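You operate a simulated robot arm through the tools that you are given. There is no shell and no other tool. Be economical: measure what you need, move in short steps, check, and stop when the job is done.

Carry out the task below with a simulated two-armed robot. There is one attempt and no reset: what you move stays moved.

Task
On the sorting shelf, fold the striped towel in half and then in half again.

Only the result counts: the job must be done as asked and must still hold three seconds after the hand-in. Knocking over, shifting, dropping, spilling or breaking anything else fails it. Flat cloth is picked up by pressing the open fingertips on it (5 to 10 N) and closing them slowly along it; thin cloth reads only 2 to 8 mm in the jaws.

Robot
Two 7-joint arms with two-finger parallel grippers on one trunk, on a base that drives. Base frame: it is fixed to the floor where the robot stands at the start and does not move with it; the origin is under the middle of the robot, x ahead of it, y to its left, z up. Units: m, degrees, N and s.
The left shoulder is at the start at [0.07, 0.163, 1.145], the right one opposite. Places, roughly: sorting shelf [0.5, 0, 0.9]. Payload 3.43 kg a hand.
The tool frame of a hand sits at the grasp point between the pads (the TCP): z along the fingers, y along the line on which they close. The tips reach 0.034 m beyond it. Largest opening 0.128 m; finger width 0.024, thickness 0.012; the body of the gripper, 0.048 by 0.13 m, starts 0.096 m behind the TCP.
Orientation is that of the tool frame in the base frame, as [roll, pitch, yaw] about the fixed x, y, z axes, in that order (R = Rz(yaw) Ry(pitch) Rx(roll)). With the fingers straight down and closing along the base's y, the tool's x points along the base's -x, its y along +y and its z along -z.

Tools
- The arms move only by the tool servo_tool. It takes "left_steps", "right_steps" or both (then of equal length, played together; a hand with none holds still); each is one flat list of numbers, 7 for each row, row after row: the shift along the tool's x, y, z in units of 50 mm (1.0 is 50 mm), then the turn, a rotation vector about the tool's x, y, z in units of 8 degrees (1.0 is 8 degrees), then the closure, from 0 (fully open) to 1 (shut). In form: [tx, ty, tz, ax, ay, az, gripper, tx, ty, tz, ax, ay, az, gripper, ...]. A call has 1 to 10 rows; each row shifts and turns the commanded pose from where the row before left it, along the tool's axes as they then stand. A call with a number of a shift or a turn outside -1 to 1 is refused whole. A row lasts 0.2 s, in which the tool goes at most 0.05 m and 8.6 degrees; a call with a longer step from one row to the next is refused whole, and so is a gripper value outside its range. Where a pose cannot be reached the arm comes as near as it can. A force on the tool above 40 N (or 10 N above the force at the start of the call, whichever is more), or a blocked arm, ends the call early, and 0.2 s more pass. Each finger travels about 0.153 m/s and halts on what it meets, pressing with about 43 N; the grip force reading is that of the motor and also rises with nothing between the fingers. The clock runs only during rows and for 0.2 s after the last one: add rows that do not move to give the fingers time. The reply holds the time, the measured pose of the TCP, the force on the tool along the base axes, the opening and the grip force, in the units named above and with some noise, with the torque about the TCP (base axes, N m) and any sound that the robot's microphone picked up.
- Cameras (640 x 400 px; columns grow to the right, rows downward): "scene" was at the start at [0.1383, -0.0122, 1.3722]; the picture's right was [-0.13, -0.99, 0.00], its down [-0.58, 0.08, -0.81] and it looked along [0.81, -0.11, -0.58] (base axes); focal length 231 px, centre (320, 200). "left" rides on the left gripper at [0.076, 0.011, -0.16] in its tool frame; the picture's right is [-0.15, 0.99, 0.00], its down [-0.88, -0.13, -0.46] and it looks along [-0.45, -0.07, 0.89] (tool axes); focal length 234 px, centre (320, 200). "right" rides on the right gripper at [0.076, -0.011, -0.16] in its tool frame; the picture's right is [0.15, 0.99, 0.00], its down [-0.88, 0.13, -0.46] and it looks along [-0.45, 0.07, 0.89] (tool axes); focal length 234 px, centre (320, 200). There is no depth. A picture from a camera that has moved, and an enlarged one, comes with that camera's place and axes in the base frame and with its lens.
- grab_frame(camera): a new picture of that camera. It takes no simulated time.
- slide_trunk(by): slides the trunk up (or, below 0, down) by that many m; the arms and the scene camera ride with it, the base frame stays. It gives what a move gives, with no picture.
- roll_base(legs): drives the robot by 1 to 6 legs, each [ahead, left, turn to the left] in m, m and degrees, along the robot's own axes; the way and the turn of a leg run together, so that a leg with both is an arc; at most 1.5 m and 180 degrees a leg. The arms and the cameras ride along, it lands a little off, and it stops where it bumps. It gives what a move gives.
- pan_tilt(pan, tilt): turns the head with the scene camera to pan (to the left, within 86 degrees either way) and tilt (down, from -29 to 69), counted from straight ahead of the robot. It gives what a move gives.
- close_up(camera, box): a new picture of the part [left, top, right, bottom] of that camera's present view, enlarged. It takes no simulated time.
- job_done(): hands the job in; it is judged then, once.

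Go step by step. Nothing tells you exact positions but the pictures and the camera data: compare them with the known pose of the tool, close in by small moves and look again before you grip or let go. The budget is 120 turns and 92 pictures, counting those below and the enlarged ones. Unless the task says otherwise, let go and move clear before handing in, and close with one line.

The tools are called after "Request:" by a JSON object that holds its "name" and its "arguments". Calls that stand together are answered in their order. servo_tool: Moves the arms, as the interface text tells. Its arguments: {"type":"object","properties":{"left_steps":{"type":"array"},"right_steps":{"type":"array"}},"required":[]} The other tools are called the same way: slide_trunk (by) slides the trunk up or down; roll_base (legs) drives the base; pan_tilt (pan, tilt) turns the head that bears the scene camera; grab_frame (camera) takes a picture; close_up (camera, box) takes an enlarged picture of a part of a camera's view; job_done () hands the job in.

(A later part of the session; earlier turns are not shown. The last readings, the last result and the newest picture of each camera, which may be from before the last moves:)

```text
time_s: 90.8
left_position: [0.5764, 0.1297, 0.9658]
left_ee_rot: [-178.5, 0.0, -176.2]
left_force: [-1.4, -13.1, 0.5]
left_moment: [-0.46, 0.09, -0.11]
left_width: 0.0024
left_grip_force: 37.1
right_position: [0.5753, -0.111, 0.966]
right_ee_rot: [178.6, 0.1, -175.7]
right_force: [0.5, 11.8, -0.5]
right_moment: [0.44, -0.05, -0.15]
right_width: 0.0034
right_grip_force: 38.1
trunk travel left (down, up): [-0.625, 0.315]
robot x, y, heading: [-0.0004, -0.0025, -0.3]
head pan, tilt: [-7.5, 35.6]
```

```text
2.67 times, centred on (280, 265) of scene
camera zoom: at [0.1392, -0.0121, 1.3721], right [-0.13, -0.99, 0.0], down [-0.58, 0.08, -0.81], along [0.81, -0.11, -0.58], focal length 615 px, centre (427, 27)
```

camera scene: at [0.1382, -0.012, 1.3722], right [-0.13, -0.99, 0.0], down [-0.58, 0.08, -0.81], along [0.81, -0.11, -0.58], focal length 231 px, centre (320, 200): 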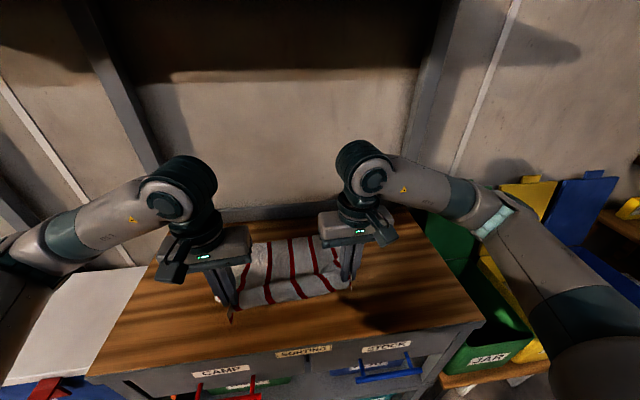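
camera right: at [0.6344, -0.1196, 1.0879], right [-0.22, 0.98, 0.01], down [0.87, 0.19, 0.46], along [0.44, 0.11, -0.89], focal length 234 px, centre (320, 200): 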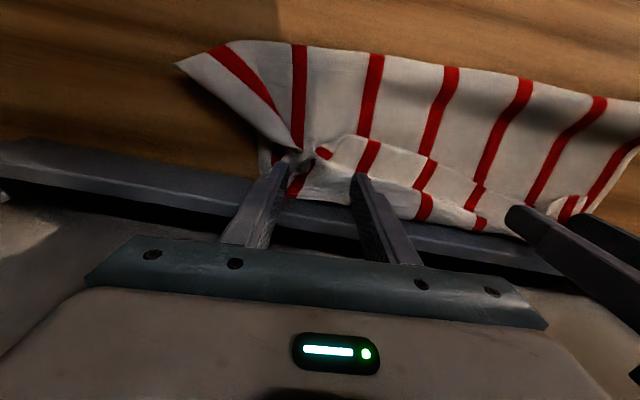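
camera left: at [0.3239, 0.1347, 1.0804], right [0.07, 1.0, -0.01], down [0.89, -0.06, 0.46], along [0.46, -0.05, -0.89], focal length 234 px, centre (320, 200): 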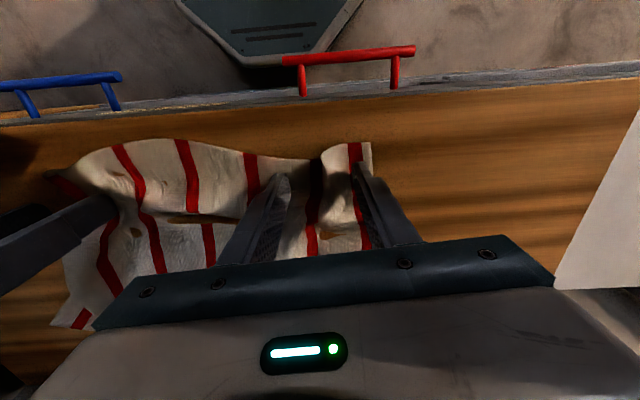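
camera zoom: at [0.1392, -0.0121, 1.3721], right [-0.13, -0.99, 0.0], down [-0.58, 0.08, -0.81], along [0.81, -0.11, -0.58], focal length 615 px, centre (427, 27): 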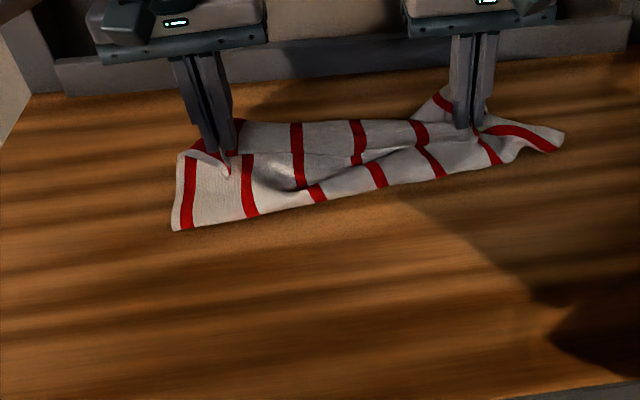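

The front fold is at x≈0.543 and the far edge at about 0.657 with a slight skew, with plenty of room before the ledge. I'll carry on forward, the right hand a bit more, and lower.

Request:
{"name": "servo_tool", "arguments": {"left_steps": [-0.3, -0.022, -0.1, 0, 0, 0, 1, -0.3, -0.022, 0, 0, 0, 0, 1, -0.3, -0.022, 0.1, 0, 0, 0, 1, -0.3, -0.022, 0.2, 0, 0, 0, 1, 0, 0, 0.3, 0, 0, 0, 1, 0, 0, 0.2, 0, 0, 0, 1, 0, 0, 0, 0, 0, 0, 1], "right_steps": [-0.42, -0.03, -0.1, 0, 0, 0, 1, -0.42, -0.03, 0, 0, 0, 0, 1, -0.42, -0.03, 0.1, 0, 0, 0, 1, -0.42, -0.03, 0.2, 0, 0, 0, 1, 0, 0, 0.3, 0, 0, 0, 1, 0, 0, 0.2, 0, 0, 0, 1, 0, 0, 0, 0, 0, 0, 1]}}

Request:
{"name": "close_up", "arguments": {"camera": "scene", "box": [180, 190, 400, 327]}}

Request:
{"name": "grab_frame", "arguments": {"camera": "left"}}

```text
time_s: 92.4
left_position: [0.6346, 0.1287, 0.9307]
left_ee_rot: [-178.4, 0.0, -176.0]
left_force: [0.2, -8.8, 0.4]
left_moment: [-0.29, 0.01, -0.08]
left_width: 0.0023
left_grip_force: 37.7
right_position: [0.6602, -0.1113, 0.93]
right_ee_rot: [178.5, 0.1, -175.8]
right_force: [0.6, 9.2, 1.3]
right_moment: [0.32, -0.04, -0.11]
right_width: 0.0036
right_grip_force: 38.1
trunk travel left (down, up): [-0.625, 0.315]
robot x, y, heading: [0.0009, -0.0046, 0.1]
head pan, tilt: [-7.5, 35.6]
```

```text
2.91 times, centred on (290, 258) of scene
camera zoom: at [0.1381, -0.0122, 1.3722], right [-0.13, -0.99, 0.0], down [-0.58, 0.08, -0.81], along [0.81, -0.11, -0.58], focal length 671 px, centre (407, 30)
```

zoom: 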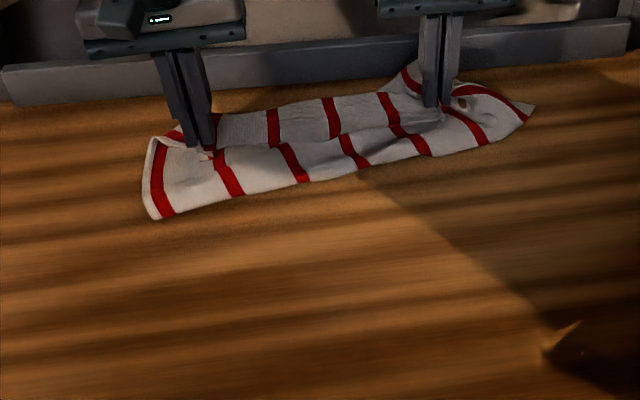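

```text
16 pictures are left
camera left: at [0.5572, 0.1382, 1.0899], right [0.08, 1.0, -0.03], down [0.89, -0.06, 0.46], along [0.46, -0.06, -0.89], focal length 234 px, centre (320, 200)
```

left: 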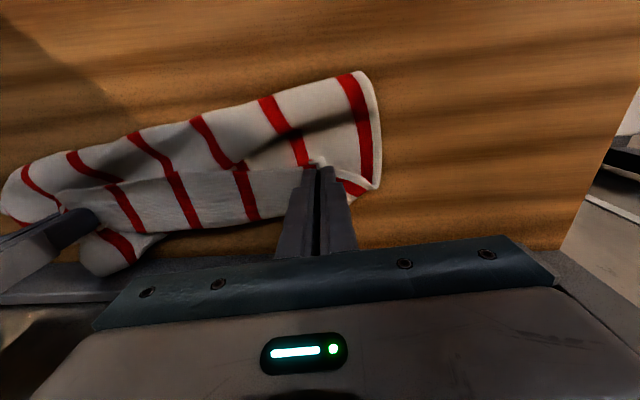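

The towel keeps sliding along with the top, so I'll use the rear ledge as a stop. I'll carry both pinches to x≈0.705, then lower and press.

Request:
{"name": "servo_tool", "arguments": {"left_steps": [0, 0, -0.4, 0, 0, 0, 1, -0.35, -0.026, 0, 0, 0, 0, 1, -0.35, -0.026, 0, 0, 0, 0, 1, -0.35, -0.026, 0, 0, 0, 0, 1, -0.35, -0.026, 0, 0, 0, 0, 1, 0, 0, 0.35, 0, 0, 0, 1, 0, 0, 0.17, 0, 0, 0, 1, 0, 0, 0, 0, 0, 0, 1], "right_steps": [0, 0, -0.4, 0, 0, 0, 1, -0.24, -0.018, 0, 0, 0, 0, 1, -0.24, -0.018, 0, 0, 0, 0, 1, -0.24, -0.018, 0, 0, 0, 0, 1, -0.24, -0.018, 0, 0, 0, 0, 1, 0, 0, 0.35, 0, 0, 0, 1, 0, 0, 0.17, 0, 0, 0, 1, 0, 0, 0, 0, 0, 0, 1]}}

Request:
{"name": "grab_frame", "arguments": {"camera": "left"}}

```text
time_s: 94.2
left_position: [0.7029, 0.1286, 0.929]
left_ee_rot: [-178.5, 0.0, -176.1]
left_force: [-1.3, -9.4, 1.1]
left_moment: [-0.35, 0.02, -0.08]
left_width: 0.0023
left_grip_force: 36.5
right_position: [0.7073, -0.1124, 0.9262]
right_ee_rot: [178.4, 0.2, -175.8]
right_force: [-18.2, 10.6, 5.4]
right_moment: [0.33, 0.23, -0.09]
right_width: 0.0033
right_grip_force: 37.9
trunk travel left (down, up): [-0.625, 0.315]
robot x, y, heading: [0.0002, -0.0008, -0.0]
head pan, tilt: [-7.5, 35.6]
```

```text
15 pictures are left
camera left: at [0.6263, 0.1384, 1.0874], right [0.08, 1.0, -0.03], down [0.89, -0.06, 0.46], along [0.46, -0.06, -0.89], focal length 234 px, centre (320, 200)
```

left: 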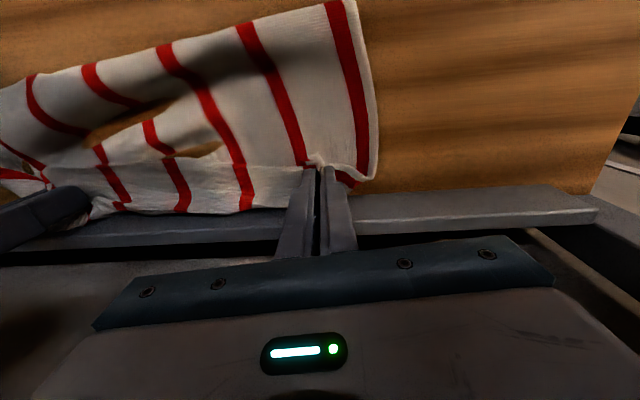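

The top edge is now within about 2–5 cm of the far edge, which leans on the ledge. I'll release with light pressure, lift clear and check.

Request:
{"name": "servo_tool", "arguments": {"left_steps": [0, 0, 0.08, 0, 0, 0, 1, 0, 0, 0.02, 0, 0, 0, 1, 0, 0, 0, 0, 0, 0, 0.93, 0, 0, 0, 0, 0, 0, 0.86, 0, 0, 0, 0, 0, 0, 0.8, 0, 0, 0, 0, 0, 0, 0.74, 0, 0, -0.2, 0, 0, 0, 0.74, 0, 0, -0.8, 0, 0, 0, 0.74, 0, 0, -0.8, 0, 0, 0, 0.74, 0.5, 0.5, -0.3, 0, 0, 0, 0.74], "right_steps": [0.08, 0, 0.03, 0, 0, 0, 1, 0, 0, 0.02, 0, 0, 0, 1, 0, 0, 0, 0, 0, 0, 0.93, 0, 0, 0, 0, 0, 0, 0.86, 0, 0, 0, 0, 0, 0, 0.8, 0, 0, 0, 0, 0, 0, 0.74, 0, 0, -0.2, 0, 0, 0, 0.74, 0, 0, -0.8, 0, 0, 0, 0.74, 0, 0, -0.8, 0, 0, 0, 0.74, 0.5, -0.5, -0.3, 0, 0, 0, 0.74]}}

Request:
{"name": "close_up", "arguments": {"camera": "scene", "box": [200, 190, 390, 309]}}

```text
time_s: 96.4
left_position: [0.6783, 0.1542, 1.0273]
left_ee_rot: [-178.5, 0.1, -176.2]
left_force: [-0.5, 0.0, -0.2]
left_moment: [0.03, -0.04, -0.03]
left_width: 0.0332
left_grip_force: 0.1
right_position: [0.6804, -0.1432, 1.028]
right_ee_rot: [178.5, 0.2, -175.8]
right_force: [-0.5, -0.7, -0.1]
right_moment: [-0.01, -0.04, 0.01]
right_width: 0.033
right_grip_force: 0.0
trunk travel left (down, up): [-0.625, 0.315]
robot x, y, heading: [0.0023, 0.0061, 0.2]
head pan, tilt: [-7.5, 35.6]
```

```text
3.36 times, centred on (295, 250) of scene
camera zoom: at [0.1358, -0.0122, 1.3725], right [-0.13, -0.99, 0.0], down [-0.58, 0.08, -0.81], along [0.81, -0.11, -0.58], focal length 776 px, centre (404, 34)
```

zoom: 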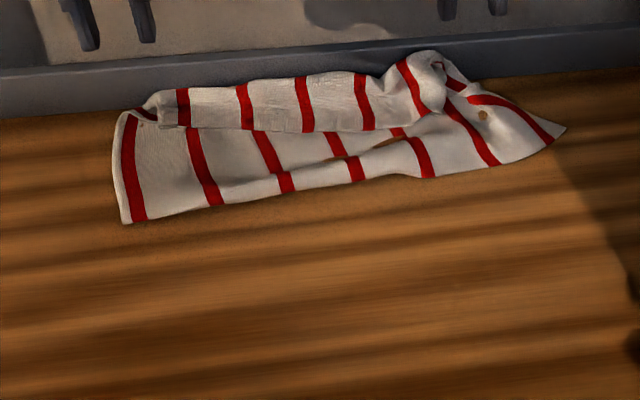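

The strip seems to lie on top of the sheet. I need one sharper look at its left end to be sure of the layering.

Request:
{"name": "close_up", "arguments": {"camera": "scene", "box": [225, 205, 345, 280]}}

```text
5.33 times, centred on (285, 242) of scene
camera zoom: at [0.1358, -0.0122, 1.3725], right [-0.13, -0.99, 0.0], down [-0.58, 0.08, -0.81], along [0.81, -0.11, -0.58], focal length 1231 px, centre (507, -27)
```

zoom: 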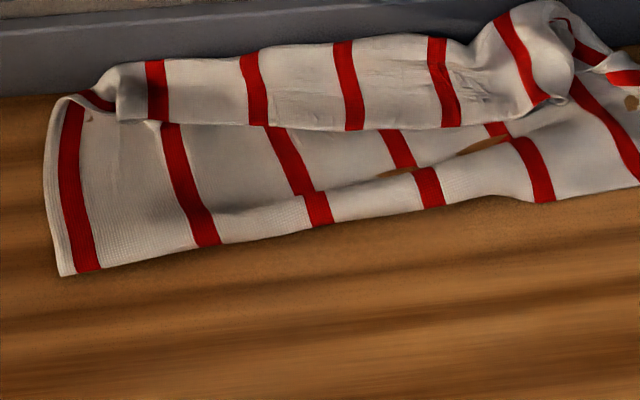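

Now it's clear: the near-edge band lies on top with its free edge toward the robot, because these pads always let the cloth leave toward +x. A fold whose direction matches the closing direction, left edge to right edge along y, avoids that. First I'll re-pinch the band and pull the towel back flat.

Request:
{"name": "servo_tool", "arguments": {"left_steps": [-0.22, -0.29, 0, 0, 0, 0, 0.57, -0.22, -0.28, 0, 0, 0, 0, 0.57, 0, 0, 0.7, 0, 0, 0, 0.57, 0, 0, 0.7, 0, 0, 0, 0.57, 0, 0, 0.5, 0, 0, 0, 0.57, 0, 0, 0.13, 0, 0, 0, 0.57, 0, 0, 0, 0, 0, 0, 0.57], "right_steps": [-0.25, 0.3, 0, 0, 0, 0, 0.57, -0.25, 0.29, 0, 0, 0, 0, 0.57, 0, 0, 0.7, 0, 0, 0, 0.57, 0, 0, 0.7, 0, 0, 0, 0.57, 0, 0, 0.5, 0, 0, 0, 0.57, 0, 0, 0.13, 0, 0, 0, 0.57, 0, 0, 0, 0, 0, 0, 0.57]}}

Request:
{"name": "servo_tool", "arguments": {"left_steps": [0, 0, 0, 0, 0, 0, 0.61, 0, 0, 0, 0, 0, 0, 0.65, 0, 0, 0, 0, 0, 0, 0.69, 0, 0, 0, 0, 0, 0, 0.73, 0, 0, 0, 0, 0, 0, 0.77, 0, 0, 0, 0, 0, 0, 0.81, 0, 0, 0, 0, 0, 0, 0.86, 0, 0, 0, 0, 0, 0, 0.91, 0, 0, 0, 0, 0, 0, 1, 0, 0, 0, 0, 0, 0, 1], "right_steps": [0, 0, 0, 0, 0, 0, 0.61, 0, 0, 0, 0, 0, 0, 0.65, 0, 0, 0, 0, 0, 0, 0.69, 0, 0, 0, 0, 0, 0, 0.73, 0, 0, 0, 0, 0, 0, 0.77, 0, 0, 0, 0, 0, 0, 0.81, 0, 0, 0, 0, 0, 0, 0.86, 0, 0, 0, 0, 0, 0, 0.91, 0, 0, 0, 0, 0, 0, 1, 0, 0, 0, 0, 0, 0, 1]}}

```text
time_s: 98.0
left_position: [0.7024, 0.1236, 0.922]
left_ee_rot: [-178.4, 0.0, -175.9]
left_force: [0.6, -0.6, 0.3]
left_moment: [0.02, 0.02, -0.02]
left_width: 0.0549
left_grip_force: 0.1
right_position: [0.704, -0.1093, 0.9243]
right_ee_rot: [178.6, 0.1, -175.9]
right_force: [-0.1, 0.3, 0.2]
right_moment: [-0.04, 0.04, -0.04]
right_width: 0.0552
right_grip_force: 0.0
trunk travel left (down, up): [-0.625, 0.315]
robot x, y, heading: [0.0009, -0.0011, -0.1]
head pan, tilt: [-7.5, 35.6]
```

```text
time_s: 100.2
left_position: [0.7013, 0.1238, 0.9232]
left_ee_rot: [-178.6, 0.0, -176.1]
left_force: [0.7, -1.3, 0.8]
left_moment: [0.03, -0.02, 0.01]
left_width: 0.0023
left_grip_force: 36.8
right_position: [0.7026, -0.1082, 0.9264]
right_ee_rot: [178.5, 0.2, -175.8]
right_force: [-3.1, 0.1, 2.8]
right_moment: [0.04, 0.05, -0.03]
right_width: 0.0058
right_grip_force: 39.7
trunk travel left (down, up): [-0.625, 0.315]
robot x, y, heading: [-0.001, -0.0015, -0.0]
head pan, tilt: [-7.5, 35.6]
```

Both are gripped again (2.3 and 5.8 mm). I'll lift and draw back.

Request:
{"name": "servo_tool", "arguments": {"left_steps": [0.1, 0, -0.45, 0, 0, 0, 1, 0.1, 0, -0.45, 0, 0, 0, 1, 0.1, 0, -0.45, 0, 0, 0, 1, 0.3, 0.02, 0, 0, 0, 0, 1], "right_steps": [0.1, 0, -0.45, 0, 0, 0, 1, 0.1, 0, -0.45, 0, 0, 0, 1, 0.1, 0, -0.45, 0, 0, 0, 1, 0.3, 0.02, 0, 0, 0, 0, 1]}}

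Request:
{"name": "servo_tool", "arguments": {"left_steps": [0.5, 0.05, 0, 0, 0, 0, 1, 0.5, 0.05, 0, 0, 0, 0, 1, 0.5, 0.05, 0, 0, 0, 0, 1, 0.5, 0.05, 0, 0, 0, 0, 1, 0.5, 0.05, 0, 0, 0, 0, 1, 0.5, 0.05, 0, 0, 0, 0, 1, 0.5, 0.05, 0.15, 0, 0, 0, 1, 0.5, 0.04, 0.2, 0, 0, 0, 1, 0.5, 0.04, 0.2, 0, 0, 0, 1, 0.4, 0.03, 0.1, 0, 0, 0, 1], "right_steps": [0.5, 0.03, 0, 0, 0, 0, 1, 0.5, 0.03, 0, 0, 0, 0, 1, 0.5, 0.03, 0, 0, 0, 0, 1, 0.5, 0.03, 0, 0, 0, 0, 1, 0.5, 0.03, 0, 0, 0, 0, 1, 0.5, 0.03, 0, 0, 0, 0, 1, 0.5, 0.03, 0.15, 0, 0, 0, 1, 0.5, 0.03, 0.2, 0, 0, 0, 1, 0.5, 0.03, 0.2, 0, 0, 0, 1, 0.4, 0.03, 0.1, 0, 0, 0, 1]}}

Request:
{"name": "grab_frame", "arguments": {"camera": "scene"}}

```text
time_s: 101.2
left_position: [0.6707, 0.1236, 0.9919]
left_ee_rot: [-178.5, 0.0, -176.1]
left_force: [-0.1, -0.7, -0.3]
left_moment: [0.04, -0.01, -0.02]
left_width: 0.0023
left_grip_force: 37.1
right_position: [0.675, -0.1112, 0.9915]
right_ee_rot: [178.6, 0.2, -175.9]
right_force: [0.5, 0.5, 0.1]
right_moment: [0.02, -0.01, 0.0]
right_width: 0.0054
right_grip_force: 39.4
trunk travel left (down, up): [-0.625, 0.315]
robot x, y, heading: [0.0015, -0.0011, -0.2]
head pan, tilt: [-7.5, 35.6]
```

```text
time_s: 103.4
left_position: [0.4263, 0.1284, 0.9629]
left_ee_rot: [-178.5, 0.0, -176.0]
left_force: [-0.8, -7.6, -0.8]
left_moment: [-0.23, 0.0, -0.07]
left_width: 0.0022
left_grip_force: 37.4
right_position: [0.4301, -0.1135, 0.9633]
right_ee_rot: [178.5, 0.2, -175.8]
right_force: [0.5, 7.9, 1.0]
right_moment: [0.31, -0.05, -0.08]
right_width: 0.0055
right_grip_force: 39.8
trunk travel left (down, up): [-0.625, 0.315]
robot x, y, heading: [0.0003, 0.003, -0.1]
head pan, tilt: [-7.5, 35.6]
```

```text
12 pictures are left
camera scene: at [0.1378, -0.0123, 1.3723], right [-0.13, -0.99, 0.0], down [-0.58, 0.08, -0.81], along [0.81, -0.11, -0.58], focal length 231 px, centre (320, 200)
```

scene: 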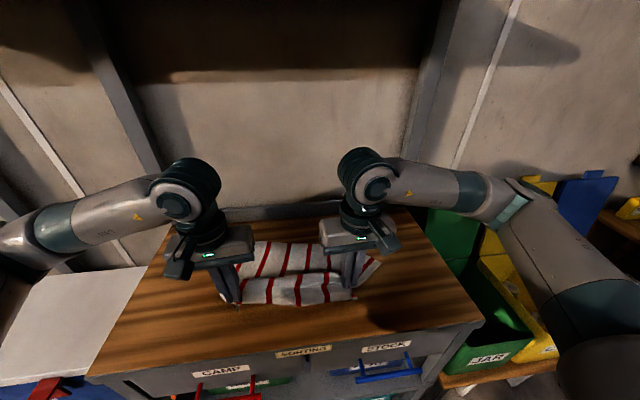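

The near edge is back at x≈0.43 with some slack. I'll pull the last 4 cm, lay it down, release while spreading, and raise the hands clear for a look.

Request:
{"name": "servo_tool", "arguments": {"left_steps": [0.4, 0.03, 0.1, 0, 0, 0, 1, 0.3, 0.03, 0.3, 0, 0, 0, 1, 0, 0, 0.3, 0, 0, 0, 1, 0, 0, 0.12, 0, 0, 0, 1, 0, 0, 0, 0, 0, 0, 0.93, 0, 0, 0, 0, 0, 0, 0.85, 0, 0, 0, 0, 0, 0, 0.77, 0, 0, 0, 0, 0, 0, 0.69, 0, 0, 0, 0, 0, 0, 0.61, 0, 0, -0.1, 0, 0, 0, 0.57], "right_steps": [0.4, 0.03, 0.1, 0, 0, 0, 1, 0.3, 0.03, 0.3, 0, 0, 0, 1, 0, 0, 0.3, 0, 0, 0, 1, 0, 0, 0.12, 0, 0, 0, 1, 0, 0, 0, 0, 0, 0, 0.93, 0, 0, 0, 0, 0, 0, 0.85, 0, 0, 0, 0, 0, 0, 0.77, 0, 0, 0, 0, 0, 0, 0.69, 0, 0, 0, 0, 0, 0, 0.61, 0, 0, -0.1, 0, 0, 0, 0.57]}}

Request:
{"name": "servo_tool", "arguments": {"left_steps": [0, 0, -0.6, 0, 0, 0, 0.57, 0, 0, -0.9, 0, 0, 0, 0.57, 0, 0.6, -0.7, 0, 0, 0, 0.57, 0, 0.8, 0, 0, 0, 0, 0.57, 0, 0.8, 0, 0, 0, 0, 0.57], "right_steps": [0, 0, -0.6, 0, 0, 0, 0.57, 0, 0, -0.9, 0, 0, 0, 0.57, 0, -0.6, -0.7, 0, 0, 0, 0.57, 0, -0.8, 0, 0, 0, 0, 0.57, 0, -0.8, 0, 0, 0, 0, 0.57]}}

Request:
{"name": "close_up", "arguments": {"camera": "scene", "box": [160, 200, 416, 360]}}

```text
time_s: 105.6
left_position: [0.3925, 0.1281, 0.9256]
left_ee_rot: [-178.5, 0.0, -176.0]
left_force: [-0.4, -0.1, -0.8]
left_moment: [0.02, 0.01, 0.0]
left_width: 0.0548
left_grip_force: 0.0
right_position: [0.3944, -0.1087, 0.9246]
right_ee_rot: [178.5, 0.1, -176.0]
right_force: [0.7, 1.4, -0.1]
right_moment: [0.02, 0.03, 0.0]
right_width: 0.055
right_grip_force: 0.0
trunk travel left (down, up): [-0.625, 0.315]
robot x, y, heading: [-0.0029, -0.0002, -0.2]
head pan, tilt: [-7.5, 35.6]
```

```text
time_s: 106.8
left_position: [0.3792, 0.2444, 1.0306]
left_ee_rot: [-178.5, 0.1, -176.1]
left_force: [-0.7, -0.2, 0.0]
left_moment: [0.0, -0.05, -0.01]
left_width: 0.0549
left_grip_force: 0.1
right_position: [0.3997, -0.2229, 1.0357]
right_ee_rot: [178.5, 0.1, -175.8]
right_force: [-0.1, -0.1, 0.9]
right_moment: [0.01, -0.02, -0.02]
right_width: 0.0552
right_grip_force: 0.1
trunk travel left (down, up): [-0.625, 0.315]
robot x, y, heading: [-0.0007, -0.0005, 0.1]
head pan, tilt: [-7.5, 35.6]
```

```text
2.50 times, centred on (288, 280) of scene
camera zoom: at [0.1362, -0.0121, 1.3725], right [-0.13, -0.99, 0.0], down [-0.58, 0.08, -0.81], along [0.81, -0.11, -0.58], focal length 577 px, centre (400, 0)
```

zoom: 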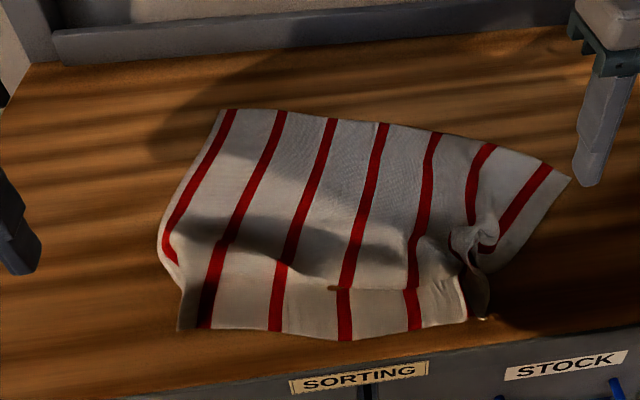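

The towel is mostly flat but rotated about 20°: its far edge runs from (0.63, 0.13) to (0.48, -0.23), with the near corners bunched. I'll pin the far-left area with the left fingertips and drag the far-right area forward with the right to square it.

Request:
{"name": "servo_tool", "arguments": {"left_steps": [-0.667, -0.53, 0, 0, 0, 0, 0.6, -0.667, -0.53, 0, 0, 0, 0, 0.6, -0.667, -0.53, 0, 0, 0, 0, 0.6, -0.667, -0.53, 0, 0, 0, 0, 0.6, -0.667, -0.53, 0, 0, 0, 0, 0.6, -0.667, -0.53, 0, 0, 0, 0, 0.6, 0, 0, 0.7, 0, 0, 0, 0.6, 0, 0, 0.7, 0, 0, 0, 0.6, 0, 0, 0.7, 0, 0, 0, 0.6, 0, 0, 0, 0, 0, 0, 0.6], "right_steps": [-0.34, 0.085, 0, 0, 0, 0, 0.6, -0.34, 0.085, 0, 0, 0, 0, 0.6, -0.34, 0.085, 0, 0, 0, 0, 0.6, -0.34, 0.085, 0, 0, 0, 0, 0.6, -0.34, 0.085, 0, 0, 0, 0, 0.6, -0.34, 0.085, 0, 0, 0, 0, 0.6, 0, 0, 0.75, 0, 0, 0, 0.6, 0, 0, 0.75, 0, 0, 0, 0.6, 0, 0, 0.7, 0, 0, 0, 0.6, 0, 0, 0, 0, 0, 0, 0.6]}}

Request:
{"name": "servo_tool", "arguments": {"left_steps": [0, 0, 0.06, 0, 0, 0, 0.6, 0, 0, 0.06, 0, 0, 0, 0.6, 0, 0, 0, 0, 0, 0, 0.6], "right_steps": [0, 0, 0.06, 0, 0, 0, 0.6, 0, 0, 0.06, 0, 0, 0, 0.6, 0, 0, 0, 0, 0, 0, 0.6]}}

```text
time_s: 109.0
left_position: [0.5966, 0.0952, 0.9264]
left_ee_rot: [-178.5, 0.0, -176.2]
left_force: [1.0, -0.3, 0.0]
left_moment: [0.03, -0.02, -0.03]
left_width: 0.0513
left_grip_force: 0.0
right_position: [0.4996, -0.1866, 0.9221]
right_ee_rot: [178.5, 0.1, -175.7]
right_force: [0.3, -0.3, 0.0]
right_moment: [0.03, -0.01, -0.03]
right_width: 0.051
right_grip_force: 0.0
trunk travel left (down, up): [-0.625, 0.315]
robot x, y, heading: [-0.0026, 0.0045, -0.0]
head pan, tilt: [-7.5, 35.6]
```

```text
time_s: 109.8
left_position: [0.5953, 0.0953, 0.9223]
left_ee_rot: [-178.5, 0.0, -176.0]
left_force: [0.4, 0.8, 0.3]
left_moment: [-0.01, 0.02, -0.01]
left_width: 0.0511
left_grip_force: 0.1
right_position: [0.5004, -0.1876, 0.9162]
right_ee_rot: [178.5, 0.1, -175.8]
right_force: [0.2, 0.5, 1.5]
right_moment: [-0.05, 0.0, 0.03]
right_width: 0.0511
right_grip_force: 0.1
trunk travel left (down, up): [-0.625, 0.315]
robot x, y, heading: [0.0016, -0.0008, 0.1]
head pan, tilt: [-7.5, 35.6]
```

Request:
{"name": "servo_tool", "arguments": {"left_steps": [0, 0, 0.08, 0, 0, 0, 0.6, 0, 0, 0.06, 0, 0, 0, 0.6, 0, 0, 0, 0, 0, 0, 0.6], "right_steps": [0, 0, 0.015, 0, 0, 0, 0.6, 0, 0, 0.01, 0, 0, 0, 0.6, 0, 0, 0, 0, 0, 0, 0.6]}}

```text
time_s: 110.6
left_position: [0.5948, 0.0941, 0.9167]
left_ee_rot: [-178.5, 0.0, -176.0]
left_force: [-1.9, 0.1, 7.2]
left_moment: [0.28, 0.05, 0.06]
left_width: 0.0512
left_grip_force: 0.4
right_position: [0.5013, -0.188, 0.9175]
right_ee_rot: [178.5, 0.1, -175.9]
right_force: [0.6, -0.4, 8.2]
right_moment: [-0.32, 0.04, 0.03]
right_width: 0.0517
right_grip_force: 0.4
trunk travel left (down, up): [-0.625, 0.315]
robot x, y, heading: [-0.0049, 0.0011, -0.0]
head pan, tilt: [-7.5, 35.6]
```

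The pressing forces are good (7 and 8 N). I'll drag the right side forward.

Request:
{"name": "servo_tool", "arguments": {"right_steps": [-0.32, -0.13, 0, 0, 0, 0, 0.6, -0.32, -0.12, 0, 0, 0, 0, 0.6, -0.32, -0.11, 0, 0, 0, 0, 0.6, -0.32, -0.1, 0, 0, 0, 0, 0.6, -0.32, -0.08, 0, 0, 0, 0, 0.6, -0.32, -0.07, 0, 0, 0, 0, 0.6, -0.32, -0.05, 0, 0, 0, 0, 0.6, -0.32, -0.05, 0, 0, 0, 0, 0.6, 0, 0, 0, 0, 0, 0, 0.6]}}

Request:
{"name": "grab_frame", "arguments": {"camera": "scene"}}

```text
time_s: 112.6
left_position: [0.5936, 0.0939, 0.9162]
left_ee_rot: [-178.5, 0.0, -175.9]
left_force: [2.0, 0.1, 7.3]
left_moment: [0.22, -0.02, -0.06]
left_width: 0.0511
left_grip_force: 0.0
right_position: [0.6292, -0.2118, 0.9165]
right_ee_rot: [178.5, 0.2, -175.9]
right_force: [-4.2, 0.2, 17.9]
right_moment: [-0.57, 0.25, -0.11]
right_width: 0.0507
right_grip_force: 0.0
trunk travel left (down, up): [-0.625, 0.315]
robot x, y, heading: [0.0, -0.0009, -0.1]
head pan, tilt: [-7.5, 35.6]
```

```text
10 pictures are left
camera scene: at [0.1353, -0.0117, 1.3726], right [-0.13, -0.99, 0.0], down [-0.57, 0.08, -0.81], along [0.81, -0.11, -0.58], focal length 231 px, centre (320, 200)
```

scene: 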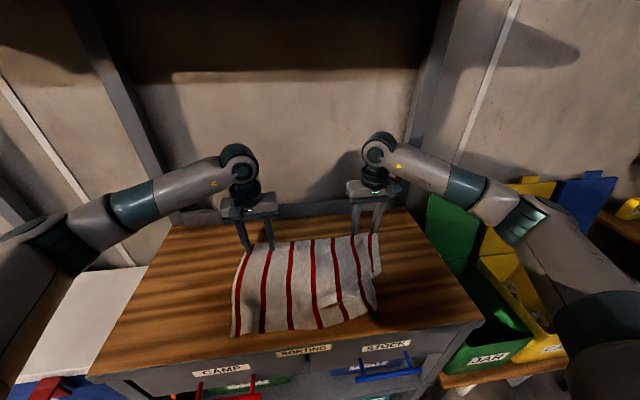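

Press-dragging works very well: the towel is nearly square again and flat, with only the near-right corner pulled in at about (0.40, -0.17). I'll press there and drag it outward while the left stays pinned.

Request:
{"name": "servo_tool", "arguments": {"right_steps": [0, 0, -0.6, 0, 0, 0, 0.6, 0.776, 0.306, 0, 0, 0, 0, 0.6, 0.776, 0.306, 0, 0, 0, 0, 0.6, 0.776, 0.306, 0, 0, 0, 0, 0.6, 0.776, 0.306, 0, 0, 0, 0, 0.6, 0.776, 0.306, 0, 0, 0, 0, 0.6, 0, 0, 0.5, 0, 0, 0, 0.6, 0, 0, 0.09, 0, 0, 0, 0.6, 0, 0, 0, 0, 0, 0, 0.6]}}

```text
time_s: 114.6
left_position: [0.5941, 0.0929, 0.9159]
left_ee_rot: [-178.5, 0.1, -175.9]
left_force: [2.2, 0.2, 16.5]
left_moment: [0.62, -0.01, -0.04]
left_width: 0.0515
left_grip_force: 0.5
right_position: [0.4308, -0.1541, 0.9162]
right_ee_rot: [178.5, 0.2, -175.9]
right_force: [-0.2, -0.4, 3.8]
right_moment: [-0.12, -0.03, -0.05]
right_width: 0.0513
right_grip_force: 0.3
trunk travel left (down, up): [-0.625, 0.315]
robot x, y, heading: [-0.0004, 0.0016, 0.0]
head pan, tilt: [-7.5, 35.6]
```

Request:
{"name": "servo_tool", "arguments": {"left_steps": [0, 0, 0, 0, 0, 0, 0.6, 0, 0, 0, 0, 0, 0, 0.6, 0, 0, 0, 0, 0, 0, 0.6, 0, 0, 0, 0, 0, 0, 0.6, 0, 0, 0, 0, 0, 0, 0.6, 0, 0, -0.7, 0, 0, 0, 0.6, 0, 0, -0.9, 0, 0, 0, 0.6, -0.3, 0.8, -0.3, 0, 0, 0, 0.6, -0.3, 0.8, -0.3, 0, 0, 0, 0.6], "right_steps": [0.117, -0.232, 0.008, 0, 0, 0, 0.6, 0.117, -0.232, 0, 0, 0, 0, 0.6, 0.117, -0.232, 0, 0, 0, 0, 0.6, 0.117, -0.232, 0, 0, 0, 0, 0.6, 0.117, -0.232, 0, 0, 0, 0, 0.6, 0, 0, -0.7, 0, 0, 0, 0.6, 0, 0, -0.9, 0, 0, 0, 0.6, 0, -0.8, -0.3, 0, 0, 0, 0.6, 0, -0.8, -0.3, 0, 0, 0, 0.6]}}

Request:
{"name": "close_up", "arguments": {"camera": "scene", "box": [190, 215, 420, 359]}}

```text
time_s: 116.6
left_position: [0.6161, 0.1776, 1.0228]
left_ee_rot: [-178.5, 0.1, -176.1]
left_force: [-0.1, -0.2, 0.3]
left_moment: [0.01, -0.01, 0.0]
left_width: 0.0511
left_grip_force: 0.0
right_position: [0.4128, -0.2933, 1.0224]
right_ee_rot: [178.5, 0.2, -175.8]
right_force: [-0.1, 0.2, 0.5]
right_moment: [0.01, -0.02, 0.04]
right_width: 0.0513
right_grip_force: 0.1
trunk travel left (down, up): [-0.625, 0.315]
robot x, y, heading: [0.0014, 0.0012, 0.3]
head pan, tilt: [-7.5, 35.6]
```

```text
2.78 times, centred on (305, 287) of scene
camera zoom: at [0.1362, -0.0121, 1.3724], right [-0.13, -0.99, 0.0], down [-0.58, 0.08, -0.81], along [0.81, -0.11, -0.58], focal length 641 px, centre (362, -42)
```

zoom: 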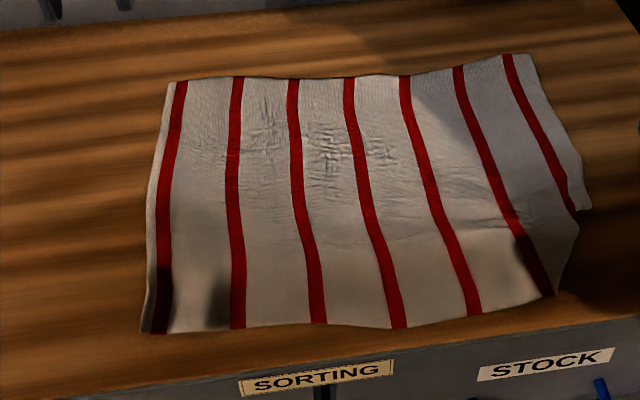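

The towel is now flat and square: far corners (0.625, 0.122) and (0.617, -0.262), near-left (0.375, 0.117), with only the near-right tip tucked under. I'll fold the right edge onto the left, pinching across that edge, with the left hand at the far part and the right hand at the near part.

Request:
{"name": "servo_tool", "arguments": {"left_steps": [0.134, -0.893, 0, 0, 0, 0, 0.57, 0.134, -0.893, 0, 0, 0, 0, 0.57, 0.134, -0.893, 0, 0, 0, 0, 0.57, 0.134, -0.893, 0, 0, 0, 0, 0.57, 0.134, -0.893, 0, 0, 0, 0, 0.57, 0.134, -0.893, 0, 0, 0, 0, 0.57, 0.134, -0.893, 0, 0, 0, 0, 0.57, 0.134, -0.893, 0, 0, 0, 0, 0.57, 0.134, -0.893, 0, 0, 0, 0, 0.57, 0, 0, 0.6, 0, 0, 0, 0.57], "right_steps": [-0.153, 0.557, 0, 0, 0, 0, 0.57, -0.153, 0.557, 0, 0, 0, 0, 0.57, -0.153, 0.557, 0, 0, 0, 0, 0.57, 0, 0, 0.5, 0, 0, 0, 0.57, 0, 0, 0.5, 0, 0, 0, 0.57, 0, 0, 0, 0, 0, 0, 0.57, 0, 0, 0, 0, 0, 0, 0.57, 0, 0, 0, 0, 0, 0, 0.57, 0, 0, 0, 0, 0, 0, 0.57, 0, 0, 0.6, 0, 0, 0, 0.57]}}

Request:
{"name": "servo_tool", "arguments": {"left_steps": [0, 0, 0.7, 0, 0, 0, 0.57, 0, 0, 0.6, 0, 0, 0, 0.57], "right_steps": [0, 0, 0.2, 0, 0, 0, 0.57, 0, 0, 0.1, 0, 0, 0, 0.57]}}

Request:
{"name": "close_up", "arguments": {"camera": "left", "box": [200, 60, 480, 235]}}

Request:
{"name": "close_up", "arguments": {"camera": "right", "box": [180, 60, 460, 235]}}

```text
time_s: 118.8
left_position: [0.5875, -0.2267, 1.004]
left_ee_rot: [-178.4, -0.2, -175.9]
left_force: [0.4, 0.8, 0.2]
left_moment: [-0.02, 0.01, 0.01]
left_width: 0.0547
left_grip_force: 0.0
right_position: [0.4303, -0.2078, 0.9447]
right_ee_rot: [178.5, 0.1, -175.9]
right_force: [0.5, 1.0, -0.2]
right_moment: [-0.02, 0.01, 0.02]
right_width: 0.0549
right_grip_force: 0.1
trunk travel left (down, up): [-0.625, 0.315]
robot x, y, heading: [0.0021, -0.0024, -0.1]
head pan, tilt: [-7.5, 35.6]
```

```text
time_s: 119.4
left_position: [0.587, -0.2295, 0.9405]
left_ee_rot: [-178.5, 0.1, -176.0]
left_force: [-0.1, -0.1, 0.7]
left_moment: [0.03, 0.0, 0.01]
left_width: 0.0549
left_grip_force: 0.0
right_position: [0.4307, -0.2085, 0.929]
right_ee_rot: [178.5, 0.1, -175.9]
right_force: [0.1, 0.4, 0.2]
right_moment: [0.03, -0.02, -0.01]
right_width: 0.055
right_grip_force: 0.0
trunk travel left (down, up): [-0.625, 0.315]
robot x, y, heading: [0.0004, -0.0024, 0.1]
head pan, tilt: [-7.5, 35.6]
```

```text
2.29 times, centred on (340, 148) of left
camera zoom: at [0.5096, -0.2188, 1.0996], right [0.08, 1.0, -0.03], down [0.89, -0.06, 0.46], along [0.46, -0.06, -0.89], focal length 535 px, centre (274, 320)
```

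zoom: 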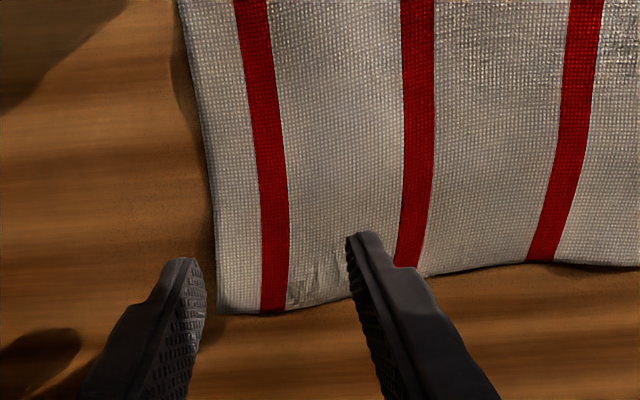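

```text
2.29 times, centred on (320, 148) of right
camera zoom: at [0.3558, -0.228, 1.0883], right [-0.22, 0.98, 0.03], down [0.87, 0.18, 0.46], along [0.44, 0.12, -0.89], focal length 535 px, centre (320, 320)
```

zoom: 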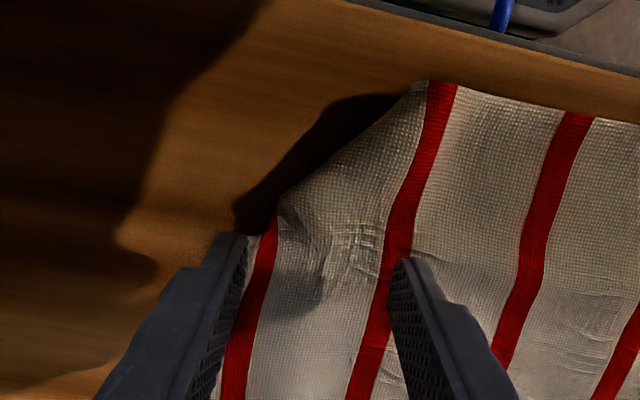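

The outer fingertips are right at the right edge on both hands. I'll touch down.

Request:
{"name": "servo_tool", "arguments": {"left_steps": [0, 0.06, 0.25, 0, 0, 0, 0.57, 0, 0, 0.18, 0, 0, 0, 0.57, 0, 0, 0.06, 0, 0, 0, 0.57, 0, 0, 0, 0, 0, 0, 0.57], "right_steps": [0, 0.03, 0.1, 0, 0, 0, 0.57, 0, 0, 0.1, 0, 0, 0, 0.57, 0, 0, 0.06, 0, 0, 0, 0.57, 0, 0, 0, 0, 0, 0, 0.57]}}

```text
time_s: 120.4
left_position: [0.5865, -0.2259, 0.9162]
left_ee_rot: [-178.5, 0.1, -175.9]
left_force: [2.3, -0.8, 8.4]
left_moment: [0.29, -0.14, -0.06]
left_width: 0.0546
left_grip_force: 0.1
right_position: [0.4304, -0.2052, 0.9181]
right_ee_rot: [178.5, 0.1, -175.9]
right_force: [-0.8, -1.1, 2.0]
right_moment: [-0.08, 0.01, 0.02]
right_width: 0.0551
right_grip_force: 0.1
trunk travel left (down, up): [-0.625, 0.315]
robot x, y, heading: [-0.0026, -0.0003, -0.1]
head pan, tilt: [-7.5, 35.6]
```

Request:
{"name": "servo_tool", "arguments": {"left_steps": [0, 0, 0, -0.19, 0, 0, 0.57, 0, 0, 0, 0, 0, 0, 0.57], "right_steps": [0, 0, 0.02, 0.19, 0, 0, 0.57, 0, 0, 0, 0, 0, 0, 0.57]}}

```text
time_s: 121.0
left_position: [0.5847, -0.2255, 0.9153]
left_ee_rot: [-180.0, 0.0, -176.1]
left_force: [0.0, -0.5, 2.8]
left_moment: [-0.02, -0.02, -0.02]
left_width: 0.055
left_grip_force: 0.2
right_position: [0.4312, -0.2048, 0.9152]
right_ee_rot: [-179.9, 0.1, -175.8]
right_force: [-1.0, 0.4, 4.9]
right_moment: [-0.17, 0.03, -0.02]
right_width: 0.0546
right_grip_force: 0.0
trunk travel left (down, up): [-0.625, 0.315]
robot x, y, heading: [0.0038, 0.0006, -0.1]
head pan, tilt: [-7.5, 35.6]
```

Both are vertical and lightly pressed. I'll add slightly more pressure and close slowly.

Request:
{"name": "servo_tool", "arguments": {"left_steps": [0, 0, 0.012, 0, 0, 0, 0.6, 0, 0, 0, 0, 0, 0, 0.62, 0, 0, 0, 0, 0, 0, 0.64, 0, 0, 0, 0, 0, 0, 0.66, 0, 0, 0, 0, 0, 0, 0.68, 0, 0, 0, 0, 0, 0, 0.7, 0, 0, 0, 0, 0, 0, 0.72, 0, 0, 0, 0, 0, 0, 0.74, 0, 0, 0, 0, 0, 0, 0.76, 0, 0, 0, 0, 0, 0, 0.78], "right_steps": [0, 0, 0.006, 0, 0, 0, 0.6, 0, 0, 0, 0, 0, 0, 0.62, 0, 0, 0, 0, 0, 0, 0.64, 0, 0, 0, 0, 0, 0, 0.66, 0, 0, 0, 0, 0, 0, 0.68, 0, 0, 0, 0, 0, 0, 0.7, 0, 0, 0, 0, 0, 0, 0.72, 0, 0, 0, 0, 0, 0, 0.74, 0, 0, 0, 0, 0, 0, 0.76, 0, 0, 0, 0, 0, 0, 0.78]}}

Request:
{"name": "servo_tool", "arguments": {"left_steps": [0, 0, 0, 0, 0, 0, 0.8, 0, 0, 0, 0, 0, 0, 0.825, 0, 0, 0, 0, 0, 0, 0.85, 0, 0, 0, 0, 0, 0, 0.875, 0, 0, 0, 0, 0, 0, 0.9, 0, 0, 0, 0, 0, 0, 0.925, 0, 0, 0, 0, 0, 0, 0.95, 0, 0, 0, 0, 0, 0, 0.975, 0, 0, 0, 0, 0, 0, 1, 0, 0, 0, 0, 0, 0, 1], "right_steps": [0, 0, 0, 0, 0, 0, 0.8, 0, 0, 0, 0, 0, 0, 0.825, 0, 0, 0, 0, 0, 0, 0.85, 0, 0, 0, 0, 0, 0, 0.875, 0, 0, 0, 0, 0, 0, 0.9, 0, 0, 0, 0, 0, 0, 0.925, 0, 0, 0, 0, 0, 0, 0.95, 0, 0, 0, 0, 0, 0, 0.975, 0, 0, 0, 0, 0, 0, 1, 0, 0, 0, 0, 0, 0, 1]}}

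```text
time_s: 123.2
left_position: [0.5857, -0.2248, 0.9159]
left_ee_rot: [-179.9, 0.0, -176.0]
left_force: [0.0, -0.2, 10.2]
left_moment: [0.03, -0.08, -0.01]
left_width: 0.0271
left_grip_force: 0.0
right_position: [0.4301, -0.2058, 0.9157]
right_ee_rot: [-180.0, 0.2, -175.8]
right_force: [0.3, 0.4, 4.1]
right_moment: [-0.03, -0.01, 0.04]
right_width: 0.0278
right_grip_force: 0.1
trunk travel left (down, up): [-0.625, 0.315]
robot x, y, heading: [-0.003, -0.0004, -0.3]
head pan, tilt: [-7.5, 35.6]
```

```text
time_s: 125.4
left_position: [0.5863, -0.2251, 0.9151]
left_ee_rot: [180.0, 0.0, -175.9]
left_force: [-0.1, -0.9, 11.5]
left_moment: [-0.02, -0.02, 0.02]
left_width: 0.0024
left_grip_force: 37.2
right_position: [0.429, -0.2062, 0.9161]
right_ee_rot: [179.9, 0.2, -175.9]
right_force: [-0.1, -0.6, 2.7]
right_moment: [-0.03, -0.02, 0.0]
right_width: 0.0032
right_grip_force: 38.0
trunk travel left (down, up): [-0.625, 0.315]
robot x, y, heading: [0.0013, -0.0024, 0.4]
head pan, tilt: [-7.5, 35.6]
```

Both pinches hold (2.4 and 3.2 mm). I'll carry the right edge over toward the left in a moderate arc.

Request:
{"name": "servo_tool", "arguments": {"left_steps": [0, 0.1, -0.5, 0, 0, 0, 1, -0.03, 0.4, -0.5, 0, 0, 0, 1, -0.05, 0.5, -0.5, 0, 0, 0, 1, -0.05, 0.5, -0.4, 0, 0, 0, 1, -0.05, 0.5, -0.2, 0, 0, 0, 1, -0.05, 0.5, 0, 0, 0, 0, 1, -0.05, 0.5, 0, 0, 0, 0, 1, -0.05, 0.5, 0, 0, 0, 0, 1], "right_steps": [0, 0.1, -0.5, 0, 0, 0, 1, -0.03, 0.4, -0.5, 0, 0, 0, 1, -0.05, 0.5, -0.5, 0, 0, 0, 1, -0.05, 0.5, -0.4, 0, 0, 0, 1, -0.05, 0.5, -0.2, 0, 0, 0, 1, -0.05, 0.5, 0, 0, 0, 0, 1, -0.05, 0.5, 0, 0, 0, 0, 1, -0.05, 0.5, 0, 0, 0, 0, 1]}}

Request:
{"name": "servo_tool", "arguments": {"left_steps": [-0.05, 0.5, 0.1, 0, 0, 0, 1, -0.05, 0.5, 0.2, 0, 0, 0, 1, -0.05, 0.5, 0.3, 0, 0, 0, 1, -0.05, 0.5, 0.35, 0, 0, 0, 1, -0.04, 0.4, 0.4, 0, 0, 0, 1, 0, 0, 0, 0, 0, 0, 1], "right_steps": [-0.05, 0.5, 0.1, 0, 0, 0, 1, -0.05, 0.5, 0.2, 0, 0, 0, 1, -0.05, 0.5, 0.3, 0, 0, 0, 1, -0.05, 0.5, 0.35, 0, 0, 0, 1, -0.04, 0.4, 0.4, 0, 0, 0, 1, 0, 0, 0, 0, 0, 0, 1]}}

Request:
{"name": "grab_frame", "arguments": {"camera": "scene"}}

```text
time_s: 127.2
left_position: [0.592, -0.0497, 1.0196]
left_ee_rot: [-179.9, -0.1, -176.2]
left_force: [-1.2, 0.5, -0.4]
left_moment: [-0.01, 0.04, -0.01]
left_width: 0.0023
left_grip_force: 36.6
right_position: [0.4305, -0.0283, 1.0191]
right_ee_rot: [-179.8, 0.2, -175.9]
right_force: [2.4, -0.3, 0.4]
right_moment: [-0.07, 0.0, 0.0]
right_width: 0.0034
right_grip_force: 37.7
trunk travel left (down, up): [-0.625, 0.315]
robot x, y, heading: [0.0015, 0.0036, -0.0]
head pan, tilt: [-7.5, 35.6]
```

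```text
time_s: 128.6
left_position: [0.597, 0.0687, 0.9517]
left_ee_rot: [179.9, 0.0, -176.2]
left_force: [-1.1, 0.5, 0.5]
left_moment: [-0.02, -0.02, -0.03]
left_width: 0.0025
left_grip_force: 37.4
right_position: [0.4357, 0.0891, 0.95]
right_ee_rot: [179.9, 0.2, -175.9]
right_force: [1.4, 0.0, 0.0]
right_moment: [-0.04, 0.02, -0.04]
right_width: 0.0031
right_grip_force: 37.9
trunk travel left (down, up): [-0.625, 0.315]
robot x, y, heading: [-0.0011, -0.0006, -0.2]
head pan, tilt: [-7.5, 35.6]
```

```text
6 pictures are left
camera scene: at [0.1379, -0.013, 1.3723], right [-0.13, -0.99, 0.0], down [-0.58, 0.08, -0.81], along [0.81, -0.11, -0.58], focal length 231 px, centre (320, 200)
```

scene: 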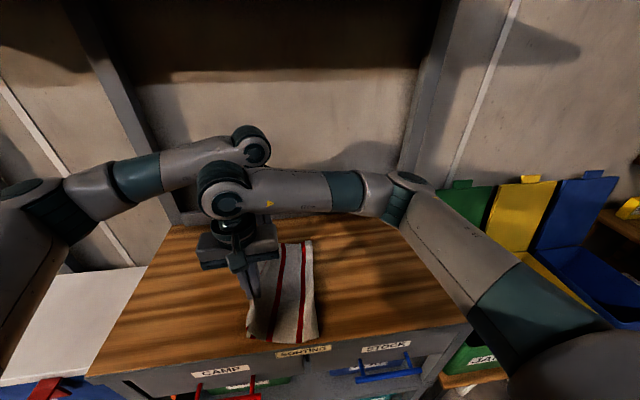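

The fold is going well: the fold line is at y≈-0.045 and the bottom-left edge at y≈0.105–0.12. I'll move the left hand 3.5 cm and the right 1.2 cm further, lower, and release gently.

Request:
{"name": "servo_tool", "arguments": {"left_steps": [-0.02, 0.35, 0, 0, 0, 0, 1, -0.02, 0.35, 0.1, 0, 0, 0, 1, 0, 0, 0.25, 0, 0, 0, 1, 0, 0, 0.23, 0, 0, 0, 1, 0, 0, 0, 0, 0, 0, 1], "right_steps": [0, 0.15, 0, 0, 0, 0, 1, 0, 0.1, 0.1, 0, 0, 0, 1, 0, 0, 0.25, 0, 0, 0, 1, 0, 0, 0.2, 0, 0, 0, 1, 0, 0, 0, 0, 0, 0, 1]}}

Request:
{"name": "close_up", "arguments": {"camera": "left", "box": [160, 40, 480, 240]}}

```text
time_s: 129.8
left_position: [0.5931, 0.1056, 0.9218]
left_ee_rot: [179.9, 0.0, -176.0]
left_force: [0.0, -0.8, -0.1]
left_moment: [0.02, 0.01, -0.03]
left_width: 0.0023
left_grip_force: 37.2
right_position: [0.436, 0.1036, 0.9244]
right_ee_rot: [-180.0, 0.1, -175.8]
right_force: [0.1, -0.4, 0.8]
right_moment: [-0.04, -0.03, 0.0]
right_width: 0.0032
right_grip_force: 38.1
trunk travel left (down, up): [-0.625, 0.315]
robot x, y, heading: [-0.0014, -0.0017, -0.2]
head pan, tilt: [-7.5, 35.6]
```

```text
2.00 times, centred on (320, 140) of left
camera zoom: at [0.5173, 0.1116, 1.081], right [0.08, 1.0, 0.0], down [0.89, -0.07, 0.46], along [0.45, -0.03, -0.89], focal length 468 px, centre (320, 320)
```

zoom: 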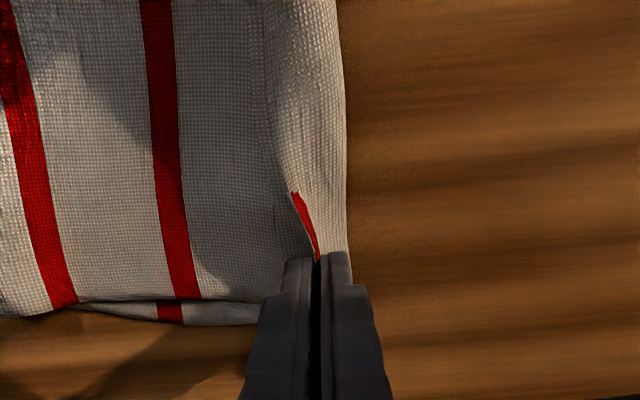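

The layers align well along the far edge; the pinched tail is tucked just under the bend. I'll lift 3 cm so it hangs, then lower while moving 3 cm inward so it trails outward.

Request:
{"name": "servo_tool", "arguments": {"left_steps": [0, 0.1, -0.4, 0, 0, 0, 1, 0, 0.1, -0.4, 0, 0, 0, 1, 0, 0, 0, 0, 0, 0, 1, 0, -0.15, 0.2, 0, 0, 0, 1, 0, -0.2, 0.15, 0, 0, 0, 1, 0, -0.2, 0.12, 0, 0, 0, 1, 0, -0.15, 0.15, 0, 0, 0, 1, 0, -0.1, 0.15, 0, 0, 0, 1, 0, 0, 0, 0, 0, 0, 1], "right_steps": [0, 0.1, -0.4, 0, 0, 0, 1, 0, 0.1, -0.4, 0, 0, 0, 1, 0, 0, 0, 0, 0, 0, 1, 0, -0.15, 0.2, 0, 0, 0, 1, 0, -0.2, 0.15, 0, 0, 0, 1, 0, -0.2, 0.12, 0, 0, 0, 1, 0, -0.15, 0.15, 0, 0, 0, 1, 0, -0.1, 0.15, 0, 0, 0, 1, 0, 0, 0, 0, 0, 0, 1]}}

Request:
{"name": "servo_tool", "arguments": {"left_steps": [0, 0, 0.02, 0, 0, 0, 0.97, 0, 0, 0, 0, 0, 0, 0.93, 0, 0, 0, 0, 0, 0, 0.89, 0, 0, 0, 0, 0, 0, 0.85, 0, 0, 0, 0, 0, 0, 0.81, 0, 0, -0.2, 0, 0, 0, 0.77, 0, 0, -0.8, 0, 0, 0, 0.77, 0, 0, -0.9, 0, 0, 0, 0.77, -0.2, 0.9, 0, 0, 0, 0, 0.77, -0.2, 0.9, 0, 0, 0, 0, 0.77], "right_steps": [0, 0, 0.02, 0, 0, 0, 0.97, 0, 0, 0, 0, 0, 0, 0.93, 0, 0, 0, 0, 0, 0, 0.89, 0, 0, 0, 0, 0, 0, 0.85, 0, 0, 0, 0, 0, 0, 0.81, 0, 0, -0.2, 0, 0, 0, 0.77, 0, 0, -0.8, 0, 0, 0, 0.77, 0, 0, -0.9, 0, 0, 0, 0.77, 0, -0.9, 0, 0, 0, 0, 0.77, 0, -0.9, 0, 0, 0, 0, 0.77]}}

Request:
{"name": "servo_tool", "arguments": {"right_steps": [0, -0.9, 0, 0, 0, 0, 0.77, 0, -0.9, 0, 0, 0, 0, 0.77, 0, -0.9, 0, 0, 0, 0, 0.77, 0, -0.9, 0, 0, 0, 0, 0.77]}}

Request:
{"name": "close_up", "arguments": {"camera": "scene", "box": [190, 215, 420, 359]}}

```text
time_s: 131.8
left_position: [0.5957, 0.0767, 0.9246]
left_ee_rot: [180.0, -0.1, -176.0]
left_force: [-0.6, 0.1, 0.2]
left_moment: [0.02, 0.02, 0.01]
left_width: 0.0023
left_grip_force: 36.6
right_position: [0.4381, 0.0715, 0.9275]
right_ee_rot: [179.9, 0.1, -175.9]
right_force: [-0.2, -0.1, 1.9]
right_moment: [-0.03, 0.02, 0.04]
right_width: 0.0033
right_grip_force: 37.7
trunk travel left (down, up): [-0.625, 0.315]
robot x, y, heading: [-0.0021, -0.0012, -0.0]
head pan, tilt: [-7.5, 35.6]
```

```text
time_s: 134.0
left_position: [0.6088, 0.1625, 1.0199]
left_ee_rot: [179.9, 0.1, -176.1]
left_force: [-1.2, -0.6, 0.3]
left_moment: [0.01, 0.01, 0.0]
left_width: 0.0295
left_grip_force: 0.1
right_position: [0.439, -0.0197, 1.019]
right_ee_rot: [180.0, 0.0, -175.7]
right_force: [0.3, -0.2, -1.0]
right_moment: [-0.01, 0.01, 0.0]
right_width: 0.0292
right_grip_force: 0.1
trunk travel left (down, up): [-0.625, 0.315]
robot x, y, heading: [0.0003, -0.0029, 0.2]
head pan, tilt: [-7.5, 35.6]
```

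```text
time_s: 135.0
left_position: [0.6087, 0.1595, 1.0208]
left_ee_rot: [179.9, 0.0, -176.0]
left_force: [0.1, 0.0, -0.5]
left_moment: [-0.01, 0.0, -0.01]
left_width: 0.0293
left_grip_force: 0.2
right_position: [0.4554, -0.1948, 1.0229]
right_ee_rot: [179.9, 0.1, -175.8]
right_force: [-0.1, 0.2, -0.5]
right_moment: [0.02, 0.0, -0.01]
right_width: 0.0294
right_grip_force: 0.2
trunk travel left (down, up): [-0.625, 0.315]
robot x, y, heading: [0.0009, 0.0031, -0.2]
head pan, tilt: [-7.5, 35.6]
```

```text
2.78 times, centred on (305, 287) of scene
camera zoom: at [0.1374, -0.0145, 1.3723], right [-0.13, -0.99, 0.0], down [-0.58, 0.08, -0.81], along [0.81, -0.11, -0.58], focal length 641 px, centre (362, -42)
```

zoom: 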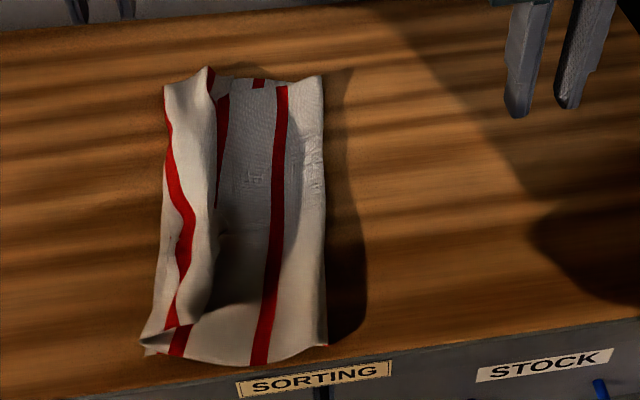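

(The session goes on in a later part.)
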